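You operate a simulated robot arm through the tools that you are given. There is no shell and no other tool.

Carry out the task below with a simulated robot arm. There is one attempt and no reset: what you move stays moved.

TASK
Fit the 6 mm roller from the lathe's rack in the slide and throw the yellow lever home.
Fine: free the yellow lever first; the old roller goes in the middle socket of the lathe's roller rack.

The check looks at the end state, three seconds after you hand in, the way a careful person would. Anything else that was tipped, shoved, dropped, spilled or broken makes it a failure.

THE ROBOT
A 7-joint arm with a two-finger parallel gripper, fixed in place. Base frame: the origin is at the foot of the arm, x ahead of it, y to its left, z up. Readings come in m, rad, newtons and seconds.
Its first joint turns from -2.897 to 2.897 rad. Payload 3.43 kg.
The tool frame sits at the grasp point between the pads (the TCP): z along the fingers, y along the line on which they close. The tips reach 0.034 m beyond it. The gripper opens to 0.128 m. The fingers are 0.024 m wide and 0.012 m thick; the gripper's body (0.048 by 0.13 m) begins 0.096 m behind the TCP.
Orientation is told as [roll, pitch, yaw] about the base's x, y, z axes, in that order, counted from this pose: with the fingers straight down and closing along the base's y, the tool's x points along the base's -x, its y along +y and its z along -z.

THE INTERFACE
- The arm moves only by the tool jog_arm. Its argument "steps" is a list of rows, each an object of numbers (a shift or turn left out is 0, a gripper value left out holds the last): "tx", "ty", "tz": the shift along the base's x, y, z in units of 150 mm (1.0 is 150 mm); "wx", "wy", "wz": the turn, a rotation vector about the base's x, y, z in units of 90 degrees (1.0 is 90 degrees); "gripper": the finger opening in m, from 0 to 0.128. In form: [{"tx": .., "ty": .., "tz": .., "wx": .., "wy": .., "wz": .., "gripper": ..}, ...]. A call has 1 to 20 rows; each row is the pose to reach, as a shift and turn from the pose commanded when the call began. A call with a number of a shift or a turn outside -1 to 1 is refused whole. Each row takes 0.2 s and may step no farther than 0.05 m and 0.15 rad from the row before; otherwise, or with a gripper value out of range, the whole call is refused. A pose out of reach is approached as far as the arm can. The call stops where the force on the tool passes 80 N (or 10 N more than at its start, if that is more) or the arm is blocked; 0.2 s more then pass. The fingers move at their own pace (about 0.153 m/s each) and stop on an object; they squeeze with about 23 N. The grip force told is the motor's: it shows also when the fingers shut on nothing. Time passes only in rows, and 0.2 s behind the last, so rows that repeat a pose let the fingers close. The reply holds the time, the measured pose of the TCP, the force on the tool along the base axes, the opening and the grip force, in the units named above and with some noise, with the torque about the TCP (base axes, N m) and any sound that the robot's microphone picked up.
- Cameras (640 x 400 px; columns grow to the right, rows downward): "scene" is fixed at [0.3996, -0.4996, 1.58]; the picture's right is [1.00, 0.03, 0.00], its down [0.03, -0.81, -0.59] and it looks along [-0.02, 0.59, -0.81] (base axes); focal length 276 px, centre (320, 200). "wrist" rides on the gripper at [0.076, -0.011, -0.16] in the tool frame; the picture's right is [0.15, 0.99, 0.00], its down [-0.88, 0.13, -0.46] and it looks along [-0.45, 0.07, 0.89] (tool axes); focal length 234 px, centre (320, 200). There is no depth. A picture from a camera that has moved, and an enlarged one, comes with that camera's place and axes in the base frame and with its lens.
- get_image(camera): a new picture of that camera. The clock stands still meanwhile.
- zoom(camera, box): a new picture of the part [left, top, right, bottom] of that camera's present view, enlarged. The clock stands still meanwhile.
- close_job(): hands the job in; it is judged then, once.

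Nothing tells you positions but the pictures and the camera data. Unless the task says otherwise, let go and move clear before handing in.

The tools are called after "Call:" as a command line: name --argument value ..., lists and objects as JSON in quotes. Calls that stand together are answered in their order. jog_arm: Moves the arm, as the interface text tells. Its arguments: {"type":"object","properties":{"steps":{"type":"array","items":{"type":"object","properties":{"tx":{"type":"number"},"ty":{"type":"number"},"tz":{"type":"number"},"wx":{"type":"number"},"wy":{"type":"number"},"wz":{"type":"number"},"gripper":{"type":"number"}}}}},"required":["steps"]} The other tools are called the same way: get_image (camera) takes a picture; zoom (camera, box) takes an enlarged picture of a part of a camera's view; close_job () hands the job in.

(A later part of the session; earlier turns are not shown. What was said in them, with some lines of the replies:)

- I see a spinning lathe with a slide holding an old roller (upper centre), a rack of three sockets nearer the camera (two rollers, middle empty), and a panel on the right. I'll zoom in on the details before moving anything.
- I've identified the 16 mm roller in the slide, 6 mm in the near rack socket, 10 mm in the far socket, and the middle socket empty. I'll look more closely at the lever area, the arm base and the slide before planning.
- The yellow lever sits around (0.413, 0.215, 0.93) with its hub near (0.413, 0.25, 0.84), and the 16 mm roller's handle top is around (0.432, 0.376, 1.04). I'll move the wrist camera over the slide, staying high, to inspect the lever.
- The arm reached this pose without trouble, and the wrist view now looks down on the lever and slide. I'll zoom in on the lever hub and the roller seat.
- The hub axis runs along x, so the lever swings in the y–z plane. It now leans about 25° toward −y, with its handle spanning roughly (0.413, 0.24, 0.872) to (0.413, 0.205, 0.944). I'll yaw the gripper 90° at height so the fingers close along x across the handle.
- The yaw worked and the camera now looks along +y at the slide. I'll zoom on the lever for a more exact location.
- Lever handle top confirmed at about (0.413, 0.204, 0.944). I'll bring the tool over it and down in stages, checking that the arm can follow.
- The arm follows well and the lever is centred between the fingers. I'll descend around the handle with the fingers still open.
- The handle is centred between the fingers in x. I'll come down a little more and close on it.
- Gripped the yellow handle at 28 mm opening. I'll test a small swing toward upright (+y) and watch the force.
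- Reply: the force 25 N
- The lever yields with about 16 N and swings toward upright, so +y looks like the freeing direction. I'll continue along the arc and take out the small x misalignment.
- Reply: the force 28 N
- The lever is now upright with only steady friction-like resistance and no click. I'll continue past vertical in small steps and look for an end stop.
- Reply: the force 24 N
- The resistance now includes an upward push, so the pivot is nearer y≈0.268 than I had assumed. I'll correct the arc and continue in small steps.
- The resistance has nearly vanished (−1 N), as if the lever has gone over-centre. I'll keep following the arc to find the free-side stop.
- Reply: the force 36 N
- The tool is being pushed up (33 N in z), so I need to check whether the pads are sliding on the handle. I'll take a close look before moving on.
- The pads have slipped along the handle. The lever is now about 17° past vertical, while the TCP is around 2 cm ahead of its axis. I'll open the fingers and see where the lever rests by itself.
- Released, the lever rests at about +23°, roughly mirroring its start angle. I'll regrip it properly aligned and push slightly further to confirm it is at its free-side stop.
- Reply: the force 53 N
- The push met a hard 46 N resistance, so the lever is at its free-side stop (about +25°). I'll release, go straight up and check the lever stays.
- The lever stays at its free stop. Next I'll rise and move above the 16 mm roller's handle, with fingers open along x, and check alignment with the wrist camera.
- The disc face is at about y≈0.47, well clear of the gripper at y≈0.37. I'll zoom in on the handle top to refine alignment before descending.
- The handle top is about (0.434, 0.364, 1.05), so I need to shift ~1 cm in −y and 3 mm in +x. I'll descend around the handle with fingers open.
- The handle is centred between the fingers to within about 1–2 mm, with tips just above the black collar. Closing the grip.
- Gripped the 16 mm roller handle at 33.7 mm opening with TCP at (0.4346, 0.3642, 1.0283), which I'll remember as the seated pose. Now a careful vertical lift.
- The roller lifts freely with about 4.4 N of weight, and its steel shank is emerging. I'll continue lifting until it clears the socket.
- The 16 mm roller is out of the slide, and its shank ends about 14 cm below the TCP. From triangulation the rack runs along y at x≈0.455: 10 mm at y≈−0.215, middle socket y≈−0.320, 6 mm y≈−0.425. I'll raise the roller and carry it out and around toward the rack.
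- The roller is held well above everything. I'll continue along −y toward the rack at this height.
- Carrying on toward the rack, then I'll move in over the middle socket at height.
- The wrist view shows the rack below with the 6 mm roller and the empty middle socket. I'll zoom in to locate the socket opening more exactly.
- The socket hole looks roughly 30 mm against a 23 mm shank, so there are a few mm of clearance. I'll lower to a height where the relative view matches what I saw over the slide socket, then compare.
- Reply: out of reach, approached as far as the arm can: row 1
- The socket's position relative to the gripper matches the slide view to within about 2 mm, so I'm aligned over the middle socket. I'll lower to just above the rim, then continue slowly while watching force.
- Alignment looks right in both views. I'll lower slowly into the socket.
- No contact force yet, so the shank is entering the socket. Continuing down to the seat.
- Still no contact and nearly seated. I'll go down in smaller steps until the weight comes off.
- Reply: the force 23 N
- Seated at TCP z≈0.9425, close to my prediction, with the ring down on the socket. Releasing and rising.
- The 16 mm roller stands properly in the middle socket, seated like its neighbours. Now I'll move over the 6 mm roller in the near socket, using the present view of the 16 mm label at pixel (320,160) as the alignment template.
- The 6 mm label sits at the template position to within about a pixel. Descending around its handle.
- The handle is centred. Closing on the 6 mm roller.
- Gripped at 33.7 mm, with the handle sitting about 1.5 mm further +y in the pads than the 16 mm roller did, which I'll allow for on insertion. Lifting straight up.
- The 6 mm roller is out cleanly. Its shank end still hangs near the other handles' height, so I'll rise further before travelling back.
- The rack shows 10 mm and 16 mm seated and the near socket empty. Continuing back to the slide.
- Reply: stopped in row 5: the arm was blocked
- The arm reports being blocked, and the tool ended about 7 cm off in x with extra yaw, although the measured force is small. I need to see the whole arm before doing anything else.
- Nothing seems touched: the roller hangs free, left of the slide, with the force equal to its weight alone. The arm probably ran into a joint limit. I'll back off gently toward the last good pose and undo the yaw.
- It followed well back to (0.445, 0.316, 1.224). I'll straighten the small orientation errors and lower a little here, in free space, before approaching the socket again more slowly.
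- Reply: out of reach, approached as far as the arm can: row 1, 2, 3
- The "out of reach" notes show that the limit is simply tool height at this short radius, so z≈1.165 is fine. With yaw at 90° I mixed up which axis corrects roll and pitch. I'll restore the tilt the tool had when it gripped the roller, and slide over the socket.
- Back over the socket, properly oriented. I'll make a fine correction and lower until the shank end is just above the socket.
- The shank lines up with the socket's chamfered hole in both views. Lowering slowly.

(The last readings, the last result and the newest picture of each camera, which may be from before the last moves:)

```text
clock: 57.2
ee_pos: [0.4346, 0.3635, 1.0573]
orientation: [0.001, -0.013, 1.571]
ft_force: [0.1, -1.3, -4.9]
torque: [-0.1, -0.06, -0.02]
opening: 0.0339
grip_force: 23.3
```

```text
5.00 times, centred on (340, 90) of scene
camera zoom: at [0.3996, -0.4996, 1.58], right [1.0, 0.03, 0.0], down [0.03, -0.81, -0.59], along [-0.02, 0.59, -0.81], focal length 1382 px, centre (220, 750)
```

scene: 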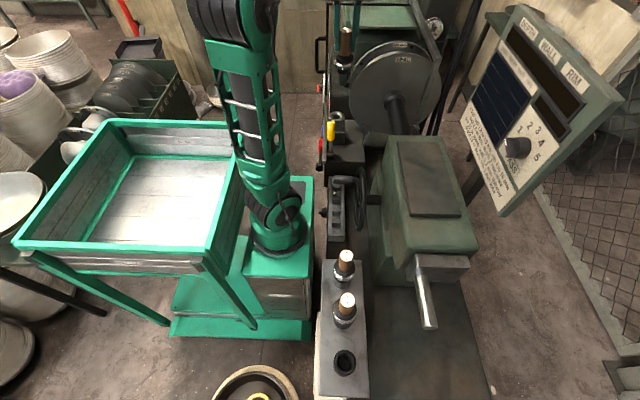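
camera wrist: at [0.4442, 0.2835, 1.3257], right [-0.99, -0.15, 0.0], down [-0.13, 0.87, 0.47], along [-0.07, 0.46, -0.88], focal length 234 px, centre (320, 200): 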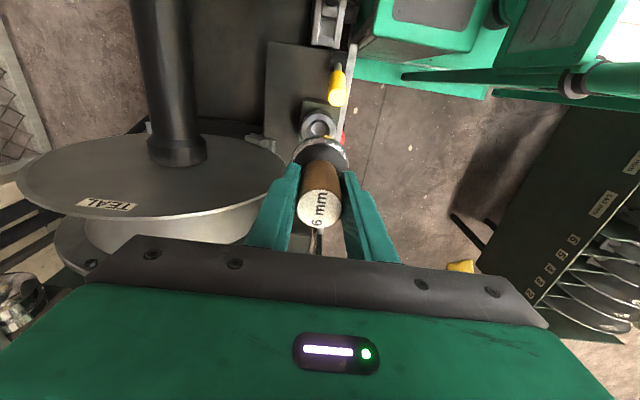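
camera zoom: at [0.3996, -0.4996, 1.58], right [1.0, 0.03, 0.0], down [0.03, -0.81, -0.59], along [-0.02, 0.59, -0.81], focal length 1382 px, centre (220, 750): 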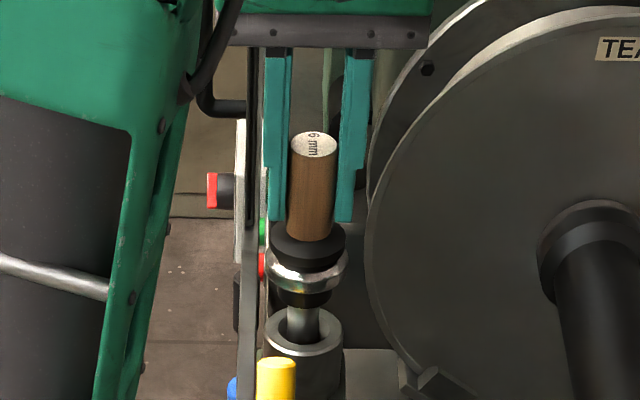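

The shank is entering the socket with almost no side force. Continuing down toward the seat.

Call:
jog_arm --steps '[{"tz": -0.04}, {"tz": -0.08}, {"tz": -0.12}, {"tz": -0.15}, {"tz": -0.17}]'

Call:
zoom --camera "scene" --box '[315, 50, 365, 130]'

```text
clock: 58.4
ee_pos: [0.4351, 0.3626, 1.0334]
orientation: [0.003, -0.011, 1.571]
ft_force: [1.8, -0.8, -3.1]
torque: [-0.17, -0.31, -0.01]
opening: 0.0338
grip_force: 22.7
```

```text
5.00 times, centred on (340, 90) of scene
camera zoom: at [0.3996, -0.4996, 1.58], right [1.0, 0.03, 0.0], down [0.03, -0.81, -0.59], along [-0.02, 0.59, -0.81], focal length 1382 px, centre (220, 750)
```

zoom: 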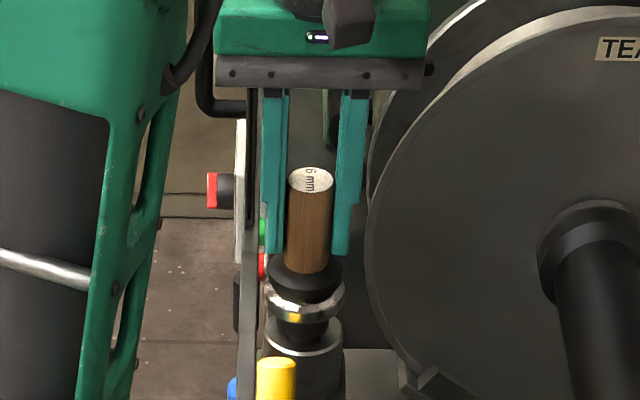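

Call:
jog_arm --steps '[{"tz": -0.015}, {"tz": -0.03}, {"tz": -0.045}, {"tz": -0.06}]'

Call:
zoom --camera "scene" --box '[315, 50, 365, 130]'

```text
clock: 59.4
ee_pos: [0.4338, 0.3632, 1.0236]
orientation: [0.002, -0.016, 1.569]
ft_force: [3.2, 1.8, 22.9]
torque: [0.15, -0.4, -0.01]
opening: 0.0338
grip_force: 22.9
```

```text
5.00 times, centred on (340, 90) of scene
camera zoom: at [0.3996, -0.4996, 1.58], right [1.0, 0.03, 0.0], down [0.03, -0.81, -0.59], along [-0.02, 0.59, -0.81], focal length 1382 px, centre (220, 750)
```

zoom: 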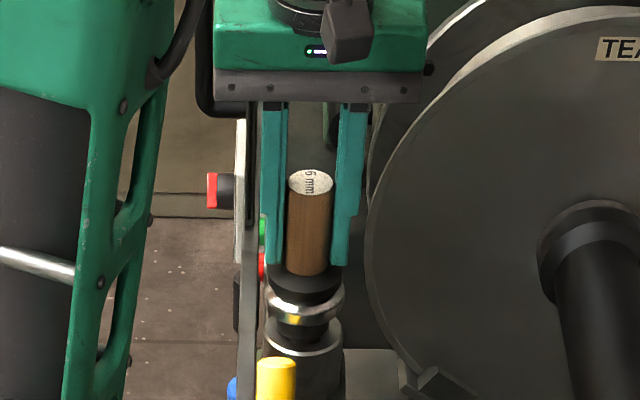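

The roller stopped going down and the pads slid a little on the handle with 23 N up-force, so it is probably on its seat. I'll ease off, release and rise clear, then compare with the original pictures of the seated 16 mm roller.

Call:
jog_arm --steps '[{"tz": 0.03}, {"tz": 0.03, "gripper": 0.05}, {"tz": 0.03, "gripper": 0.07}, {"tz": 0.03, "gripper": 0.08}, {"tz": 0.2, "gripper": 0.08}, {"tz": 0.4, "gripper": 0.08}, {"tz": 0.6, "gripper": 0.08}, {"tz": 0.7, "gripper": 0.08}]'

Call:
zoom --camera "scene" --box '[315, 80, 365, 112]'

Call:
zoom --camera "scene" --box '[320, 75, 360, 125]'

Call:
get_image --camera "wrist"

```text
clock: 61.2
ee_pos: [0.4336, 0.3627, 1.1292]
orientation: [0.002, -0.012, 1.572]
ft_force: [-0.4, -0.4, -1.4]
torque: [0.01, 0.02, 0.0]
opening: 0.0801
grip_force: 0.0
```

```text
12.50 times, centred on (340, 96) of scene
camera zoom: at [0.3996, -0.4996, 1.58], right [1.0, 0.03, 0.0], down [0.03, -0.81, -0.59], along [-0.02, 0.59, -0.81], focal length 3455 px, centre (70, 1500)
```

zoom: 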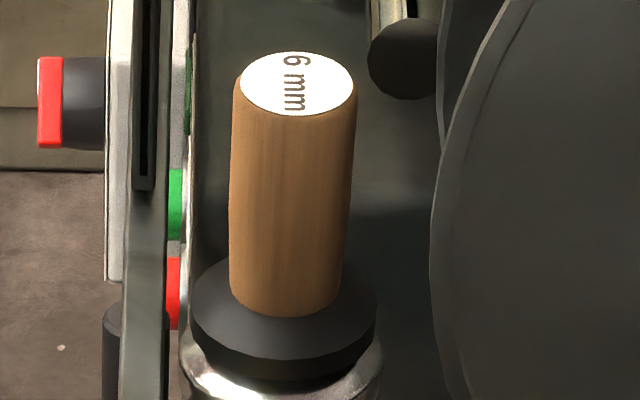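

```text
8.00 times, centred on (340, 100) of scene
camera zoom: at [0.3996, -0.4996, 1.58], right [1.0, 0.03, 0.0], down [0.03, -0.81, -0.59], along [-0.02, 0.59, -0.81], focal length 2211 px, centre (160, 1000)
```

zoom: 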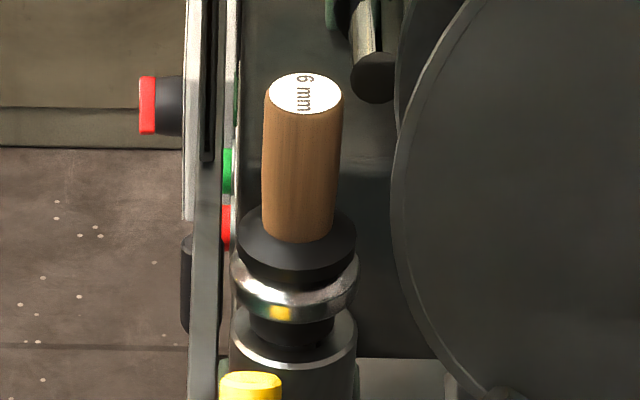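

```text
taken
camera wrist: at [0.4454, 0.2847, 1.2886], right [-0.99, -0.15, 0.0], down [-0.13, 0.87, 0.47], along [-0.07, 0.46, -0.88], focal length 234 px, centre (320, 200)
```

wrist: 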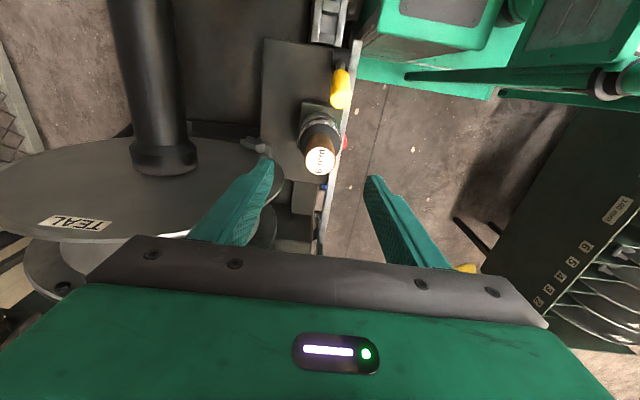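

The label, handle and collar rows match the original seated 16 mm roller to within a fraction of a millimetre, so the 6 mm roller is fully seated. Next I'll go back to the yellow lever at its free stop and swing it home toward −y.

Call:
jog_arm --steps '[{"tx": -0.04, "ty": -0.15, "gripper": 0.07}, {"tx": -0.09, "ty": -0.3, "gripper": 0.07}, {"tx": -0.124, "ty": -0.43, "gripper": 0.07}, {"tx": -0.124, "ty": -0.43, "tz": -0.2, "gripper": 0.07}, {"tx": -0.124, "ty": -0.43, "tz": -0.4, "gripper": 0.07}, {"tx": -0.124, "ty": -0.43, "tz": -0.55, "gripper": 0.07}, {"tx": -0.124, "ty": -0.43, "tz": -0.55, "gripper": 0.07}]'

Call:
get_image --camera "wrist"

Call:
zoom --camera "scene" --box '[310, 70, 370, 170]'

```text
clock: 62.8
ee_pos: [0.415, 0.2984, 1.0458]
orientation: [0.003, -0.013, 1.573]
ft_force: [-0.5, 0.0, -0.1]
torque: [0.01, 0.01, -0.03]
opening: 0.07
grip_force: 0.0
```

```text
taken
camera wrist: at [0.4263, 0.2201, 1.2048], right [-0.99, -0.15, 0.0], down [-0.13, 0.87, 0.47], along [-0.07, 0.46, -0.88], focal length 234 px, centre (320, 200)
```

wrist: 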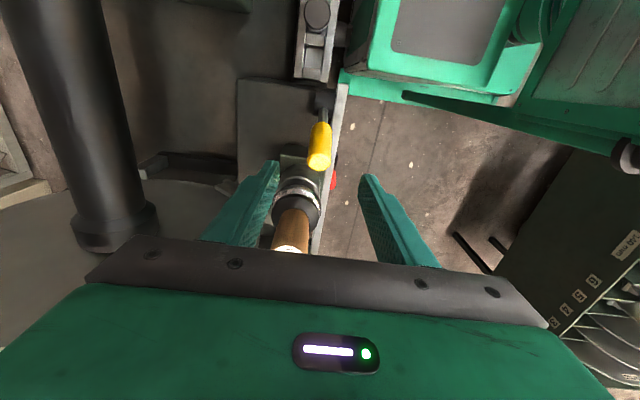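

```text
4.00 times, centred on (340, 120) of scene
camera zoom: at [0.3996, -0.4996, 1.58], right [1.0, 0.03, 0.0], down [0.03, -0.81, -0.59], along [-0.02, 0.59, -0.81], focal length 1106 px, centre (240, 520)
```

zoom: 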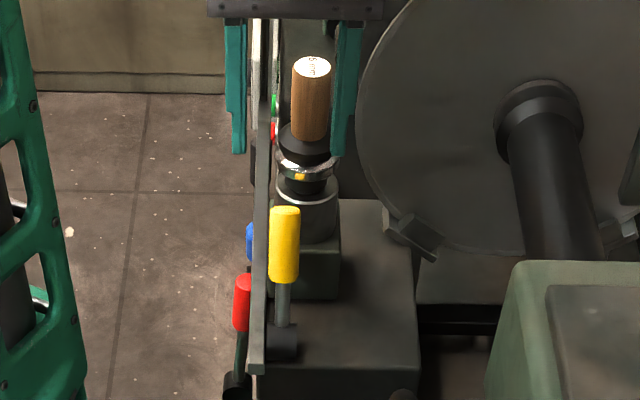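

The lever handle is centred between the open fingers. Descending to grip it.

Call:
jog_arm --steps '[{"tz": -0.2}, {"tz": -0.4}, {"tz": -0.6}, {"tz": -0.75}, {"tz": -0.84}, {"tz": -0.84}]'

Call:
zoom --camera "wrist" --box '[250, 70, 400, 260]'

Call:
zoom --camera "scene" --box '[310, 70, 370, 170]'

```text
clock: 64.2
ee_pos: [0.4135, 0.2979, 0.9189]
orientation: [0.0, -0.015, 1.574]
ft_force: [1.2, 0.5, 0.3]
torque: [-0.02, 0.02, -0.02]
opening: 0.0701
grip_force: 0.0
```

```text
2.11 times, centred on (325, 165) of wrist
camera zoom: at [0.4259, 0.2197, 1.0787], right [-0.99, -0.15, 0.0], down [-0.13, 0.87, 0.47], along [-0.07, 0.46, -0.88], focal length 493 px, centre (310, 274)
```

zoom: 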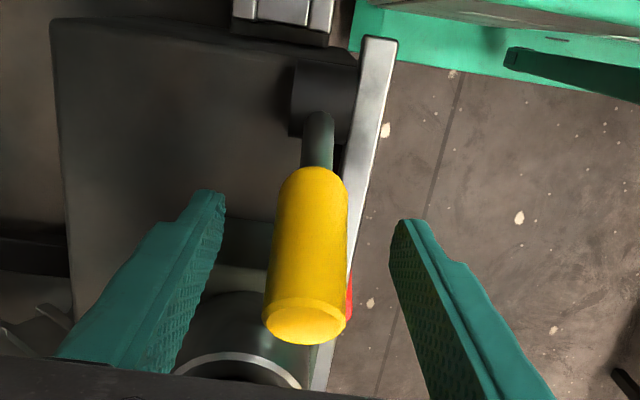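

```text
4.00 times, centred on (340, 120) of scene
camera zoom: at [0.3996, -0.4996, 1.58], right [1.0, 0.03, 0.0], down [0.03, -0.81, -0.59], along [-0.02, 0.59, -0.81], focal length 1106 px, centre (240, 520)
```

zoom: 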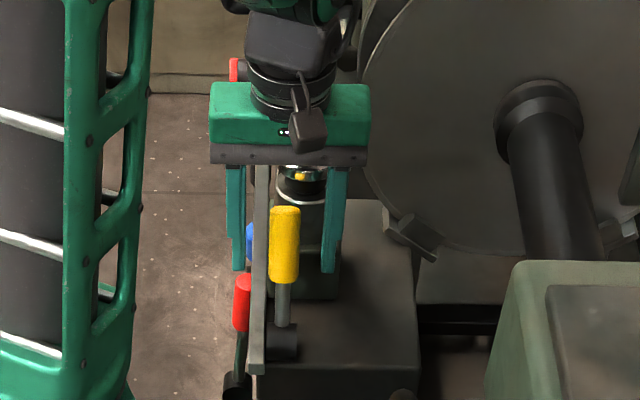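

Handle is centred. I'll close and begin pulling along the arc toward −y.

Call:
jog_arm --steps '[{"gripper": 0.04}, {"gripper": 0.015}, {"gripper": 0.01}, {"gripper": 0.01}, {"ty": -0.033, "tz": 0.012}, {"ty": -0.067, "tz": 0.021}, {"ty": -0.1, "tz": 0.031}, {"ty": -0.134, "tz": 0.039}]'

Call:
zoom --camera "wrist" --box '[250, 70, 400, 260]'

Call:
zoom --camera "scene" --box '[310, 70, 370, 170]'

```text
clock: 66.0
ee_pos: [0.4151, 0.2792, 0.9268]
orientation: [0.001, -0.016, 1.574]
ft_force: [1.7, 18.9, 10.9]
torque: [1.29, -0.87, 0.35]
opening: 0.0277
grip_force: 44.7
```

```text
2.11 times, centred on (325, 165) of wrist
camera zoom: at [0.426, 0.2004, 1.0853], right [-0.99, -0.15, 0.0], down [-0.13, 0.87, 0.47], along [-0.07, 0.47, -0.88], focal length 493 px, centre (310, 274)
```

zoom: 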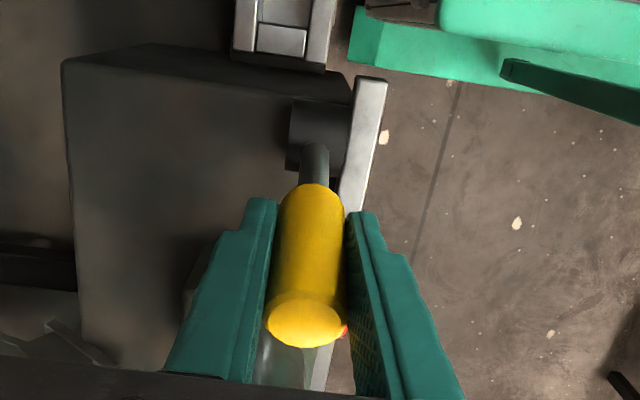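

```text
4.00 times, centred on (340, 120) of scene
camera zoom: at [0.3996, -0.4996, 1.58], right [1.0, 0.03, 0.0], down [0.03, -0.81, -0.59], along [-0.02, 0.59, -0.81], focal length 1106 px, centre (240, 520)
```

zoom: 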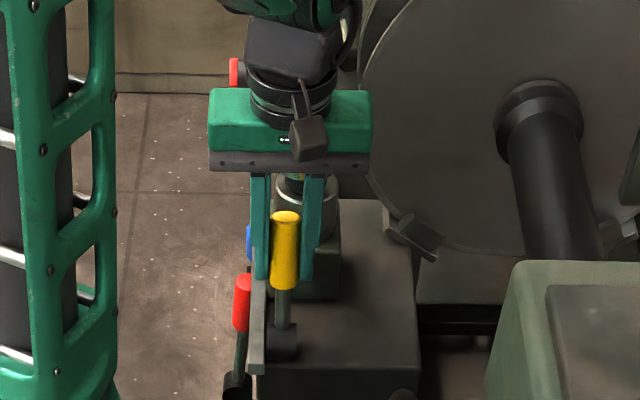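

The lever follows with a few degrees of lag at about 19 N. Continuing over the top.

Call:
jog_arm --steps '[{"ty": -0.035, "tz": 0.006}, {"ty": -0.07, "tz": 0.011}, {"ty": -0.105, "tz": 0.013}, {"ty": -0.139, "tz": 0.015}, {"ty": -0.174, "tz": 0.013}, {"ty": -0.209, "tz": 0.011}]'

Call:
zoom --camera "wrist" --box '[250, 70, 400, 260]'

Call:
zoom --camera "scene" --box '[310, 70, 370, 170]'

```text
clock: 67.4
ee_pos: [0.416, 0.2455, 0.9263]
orientation: [0.003, -0.008, 1.568]
ft_force: [2.2, 5.3, 3.6]
torque: [0.42, -1.35, -0.2]
opening: 0.028
grip_force: 44.8
```

```text
2.11 times, centred on (325, 165) of wrist
camera zoom: at [0.4262, 0.1671, 1.0863], right [-0.99, -0.14, 0.0], down [-0.13, 0.88, 0.47], along [-0.07, 0.46, -0.89], focal length 493 px, centre (310, 274)
```

zoom: 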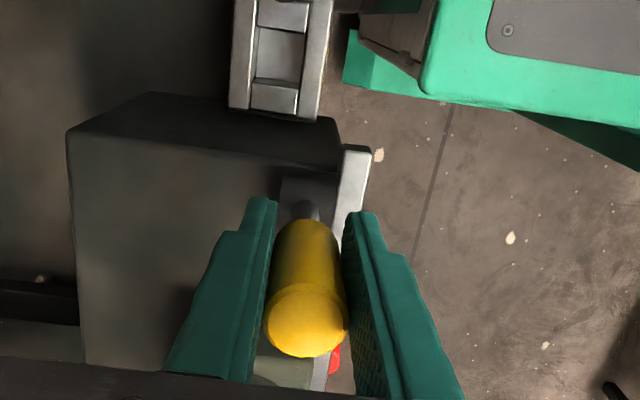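

```text
4.00 times, centred on (340, 120) of scene
camera zoom: at [0.3996, -0.4996, 1.58], right [1.0, 0.03, 0.0], down [0.03, -0.81, -0.59], along [-0.02, 0.59, -0.81], focal length 1106 px, centre (240, 520)
```

zoom: 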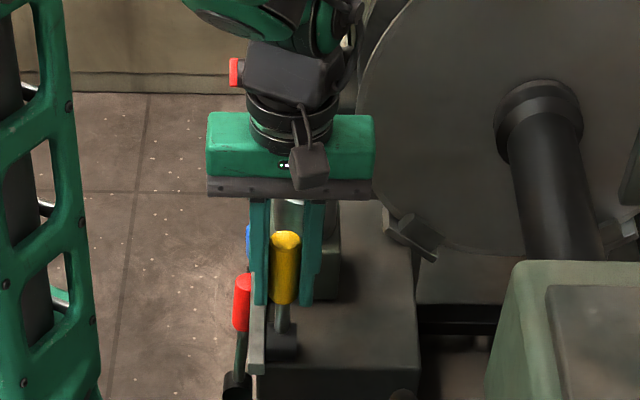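

Past vertical now, and the resistance has dropped to about 5 N, consistent with going over-centre. Continuing to the home stop.

Call:
jog_arm --steps '[{"ty": -0.035, "tz": -0.004}, {"ty": -0.069, "tz": -0.011}, {"ty": -0.103, "tz": -0.019}, {"ty": -0.136, "tz": -0.029}, {"ty": -0.169, "tz": -0.041}, {"ty": -0.201, "tz": -0.054}]'

Call:
zoom --camera "wrist" --box '[250, 70, 400, 260]'

Call:
zoom --camera "scene" --box '[310, 70, 370, 170]'

```text
clock: 68.8
ee_pos: [0.4148, 0.2157, 0.9195]
orientation: [0.001, -0.013, 1.571]
ft_force: [-3.8, 3.1, 22.2]
torque: [1.13, -0.4, -0.29]
opening: 0.0279
grip_force: 45.4
```

```text
2.11 times, centred on (325, 165) of wrist
camera zoom: at [0.4261, 0.1377, 1.0785], right [-0.99, -0.15, 0.0], down [-0.13, 0.87, 0.47], along [-0.07, 0.46, -0.88], focal length 493 px, centre (310, 274)
```

zoom: 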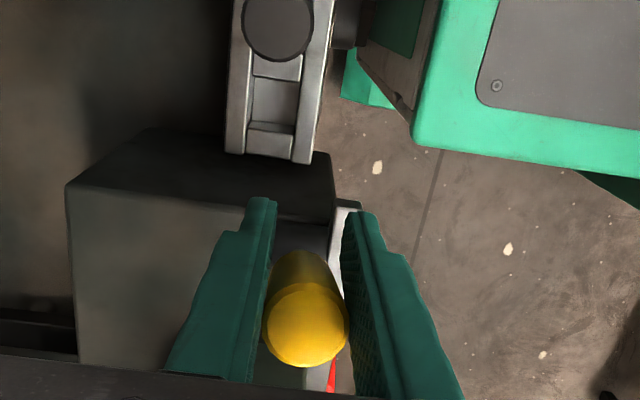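

```text
4.00 times, centred on (340, 120) of scene
camera zoom: at [0.3996, -0.4996, 1.58], right [1.0, 0.03, 0.0], down [0.03, -0.81, -0.59], along [-0.02, 0.59, -0.81], focal length 1106 px, centre (240, 520)
```

zoom: 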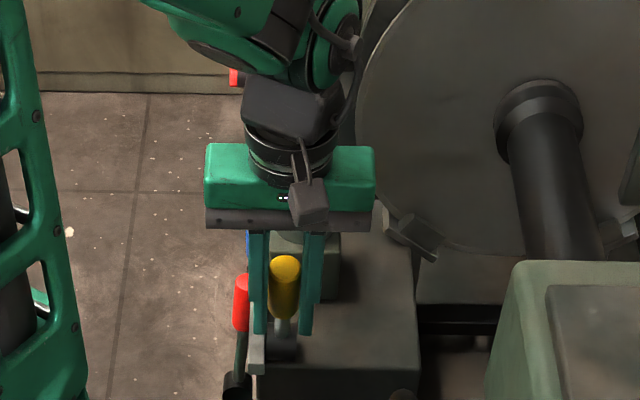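

The lever is at about −16° while the pads have crept ahead, as happened on the way out. I'll release, see where it settles, then regrip and press it to the home stop.

Call:
jog_arm --steps '[{"gripper": 0.045}, {"gripper": 0.065}, {"gripper": 0.065}]'

Call:
zoom --camera "wrist" --box '[250, 70, 400, 260]'

Call:
zoom --camera "scene" --box '[310, 130, 370, 168]'

```text
clock: 69.6
ee_pos: [0.4141, 0.2163, 0.9195]
orientation: [0.002, -0.013, 1.57]
ft_force: [0.3, -0.3, 0.0]
torque: [-0.03, -0.03, 0.01]
opening: 0.065
grip_force: 0.0
```

```text
2.11 times, centred on (325, 165) of wrist
camera zoom: at [0.4264, 0.1378, 1.0782], right [-0.99, -0.15, 0.0], down [-0.13, 0.87, 0.47], along [-0.07, 0.46, -0.88], focal length 493 px, centre (310, 274)
```

zoom: 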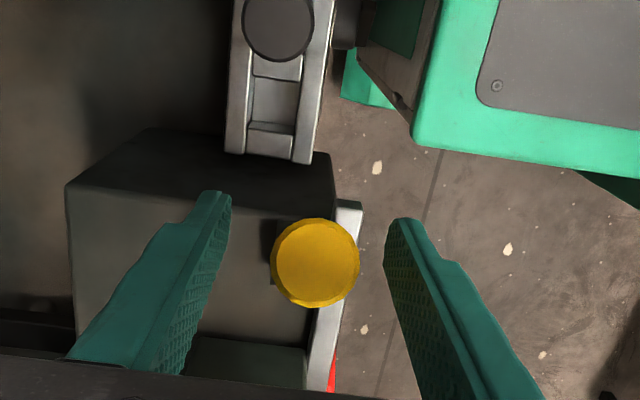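

```text
10.53 times, centred on (340, 149) of scene
camera zoom: at [0.3996, -0.4996, 1.58], right [1.0, 0.03, 0.0], down [0.03, -0.81, -0.59], along [-0.02, 0.59, -0.81], focal length 2910 px, centre (110, 737)
```

zoom: 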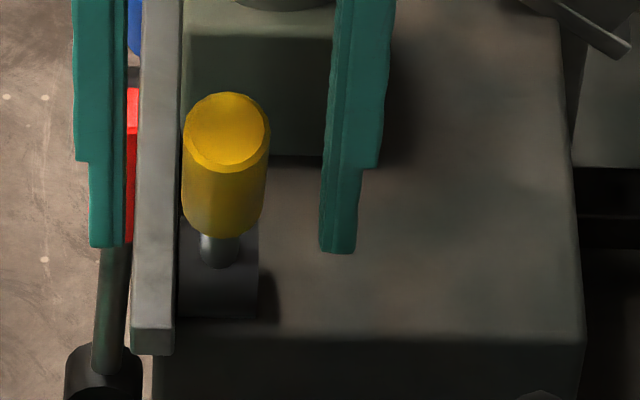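

On release the lever snapped over to exactly its original picture position, which is home. I'll regrip and press lightly to confirm it is hard against the stop.

Call:
jog_arm --steps '[{"ty": -0.01, "gripper": 0.04}, {"ty": -0.01, "gripper": 0.015}, {"ty": -0.01, "gripper": 0.01}, {"ty": -0.01, "gripper": 0.01}, {"ty": -0.03, "tz": -0.01, "gripper": 0.01}, {"ty": -0.045, "tz": -0.018, "gripper": 0.01}]'

Call:
zoom --camera "scene" --box '[310, 130, 370, 168]'

```text
clock: 71.0
ee_pos: [0.4141, 0.2118, 0.9164]
orientation: [-0.004, -0.02, 1.578]
ft_force: [-9.1, 33.1, 22.1]
torque: [-0.13, -0.71, -0.37]
opening: 0.0278
grip_force: 45.0
```

```text
10.53 times, centred on (340, 149) of scene
camera zoom: at [0.3996, -0.4996, 1.58], right [1.0, 0.03, 0.0], down [0.03, -0.81, -0.59], along [-0.02, 0.59, -0.81], focal length 2910 px, centre (110, 737)
```

zoom: 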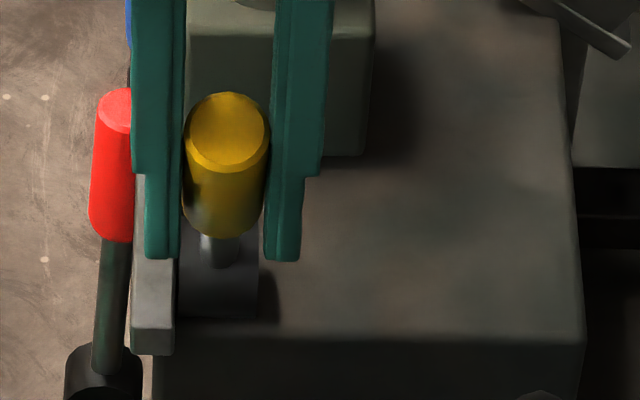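

It resists with 33 N and doesn't move, so it is at the home stop. Releasing and moving clear.

Call:
jog_arm --steps '[{"ty": 0.025, "tz": 0.012}, {"ty": 0.025, "tz": 0.012, "gripper": 0.05}, {"ty": 0.025, "tz": 0.012, "gripper": 0.07}, {"ty": 0.025, "tz": 0.012, "gripper": 0.07}, {"ty": 0.025, "tz": 0.25, "gripper": 0.07}, {"ty": 0.025, "tz": 0.5, "gripper": 0.07}, {"ty": 0.025, "tz": 0.75, "gripper": 0.07}, {"ty": 0.025, "tz": 1.0, "gripper": 0.07}]'

Call:
jog_arm --steps '[{"tx": 0.1, "tz": 0.2}, {"tx": 0.35, "tz": 0.4}, {"tx": 0.6, "ty": -0.1, "tz": 0.5}, {"tx": 0.85, "ty": -0.2, "tz": 0.6}, {"tx": 1.0, "ty": -0.3, "tz": 0.6}]'

Call:
get_image --camera "scene"

Call:
zoom --camera "scene" --box '[315, 80, 365, 112]'

Call:
zoom --camera "scene" --box '[310, 130, 370, 168]'

Call:
zoom --camera "scene" --box '[300, 230, 400, 400]'

```text
clock: 72.8
ee_pos: [0.4147, 0.2147, 1.0667]
orientation: [0.004, -0.012, 1.57]
ft_force: [0.3, 0.4, -0.8]
torque: [0.01, 0.01, 0.0]
opening: 0.0699
grip_force: 0.1
```

```text
clock: 74.0
ee_pos: [0.5649, 0.1701, 1.1552]
orientation: [0.002, -0.016, 1.573]
ft_force: [-0.1, 0.1, -0.2]
torque: [-0.03, -0.07, 0.02]
opening: 0.0701
grip_force: 0.1
```

```text
taken
```

scene: 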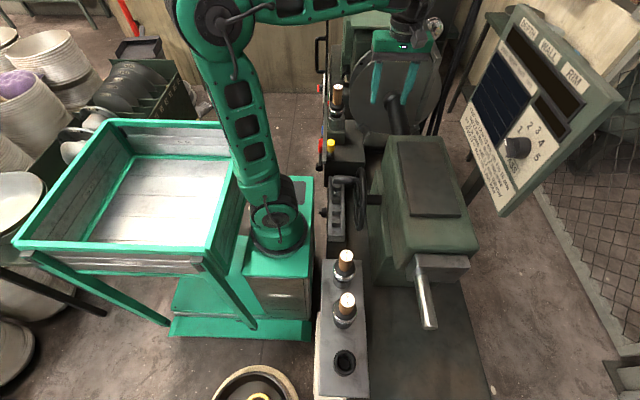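

```text
12.50 times, centred on (340, 96) of scene
camera zoom: at [0.3996, -0.4996, 1.58], right [1.0, 0.03, 0.0], down [0.03, -0.81, -0.59], along [-0.02, 0.59, -0.81], focal length 3455 px, centre (70, 1500)
```

zoom: 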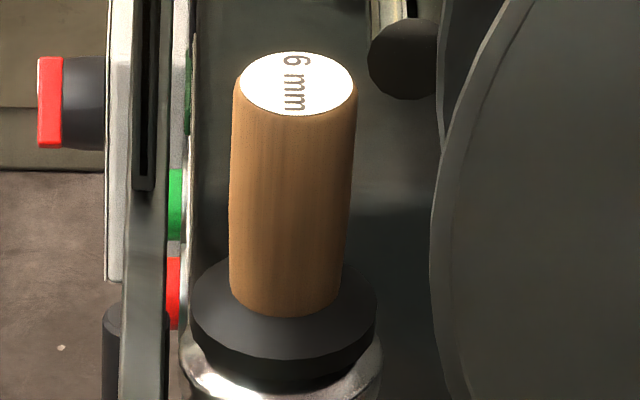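

```text
10.53 times, centred on (340, 149) of scene
camera zoom: at [0.3996, -0.4996, 1.58], right [1.0, 0.03, 0.0], down [0.03, -0.81, -0.59], along [-0.02, 0.59, -0.81], focal length 2910 px, centre (110, 737)
```

zoom: 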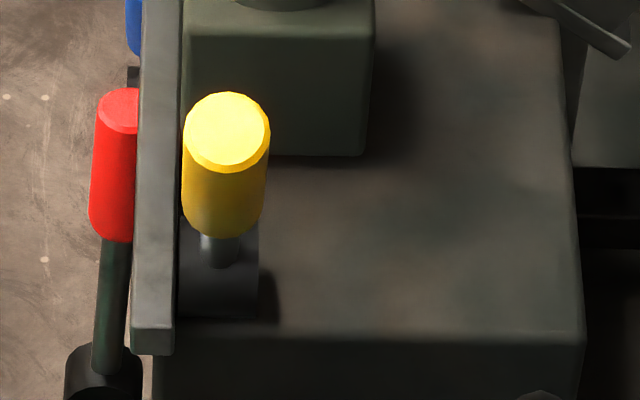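

```text
2.35 times, centred on (350, 315) of scene
camera zoom: at [0.3996, -0.4996, 1.58], right [1.0, 0.03, 0.0], down [0.03, -0.81, -0.59], along [-0.02, 0.59, -0.81], focal length 650 px, centre (249, -71)
```

zoom: 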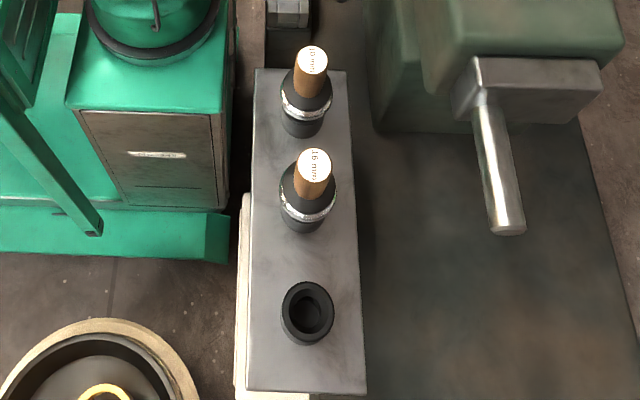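

All the end states look right. The 6 mm roller is seated in the slide at the same height the old one had. The yellow lever is home at its stop, and the 16 mm roller stands in the rack's middle socket beside the untouched 10 mm. The gripper is empty and clear, so I'm handing in.

Call:
close_job

```text
The job is handed in.
```

The job is handed in. The 6 mm roller is fitted in the slide and the yellow lever is thrown home. I haven't been told the result of the check.

- **6 mm roller:** it is fully down, at the same height as the old roller to within a fraction of a millimetre. It leans about 1 mm to one side in its hole, which I took to be loose fit.
- **Yellow lever:** I freed it first by swinging it to its other stop. After fitting the roller I swung it back to where it started, and it held firm against the stop when I pressed it.
- **Old 16 mm roller:** it is in the middle socket of the rack, seated like the untouched 10 mm beside it. The near socket, where the 6 mm was, is now empty.

On the way back to the slide with the 6 mm roller, the arm stopped as "blocked" and ended about 7 cm off course. The force showed only the roller's weight and nothing looked touched in the pictures. I backed off and approached again at a lower height without trouble.

The gripper is empty and clear of the machine, and nothing else looks moved in the last pictures.
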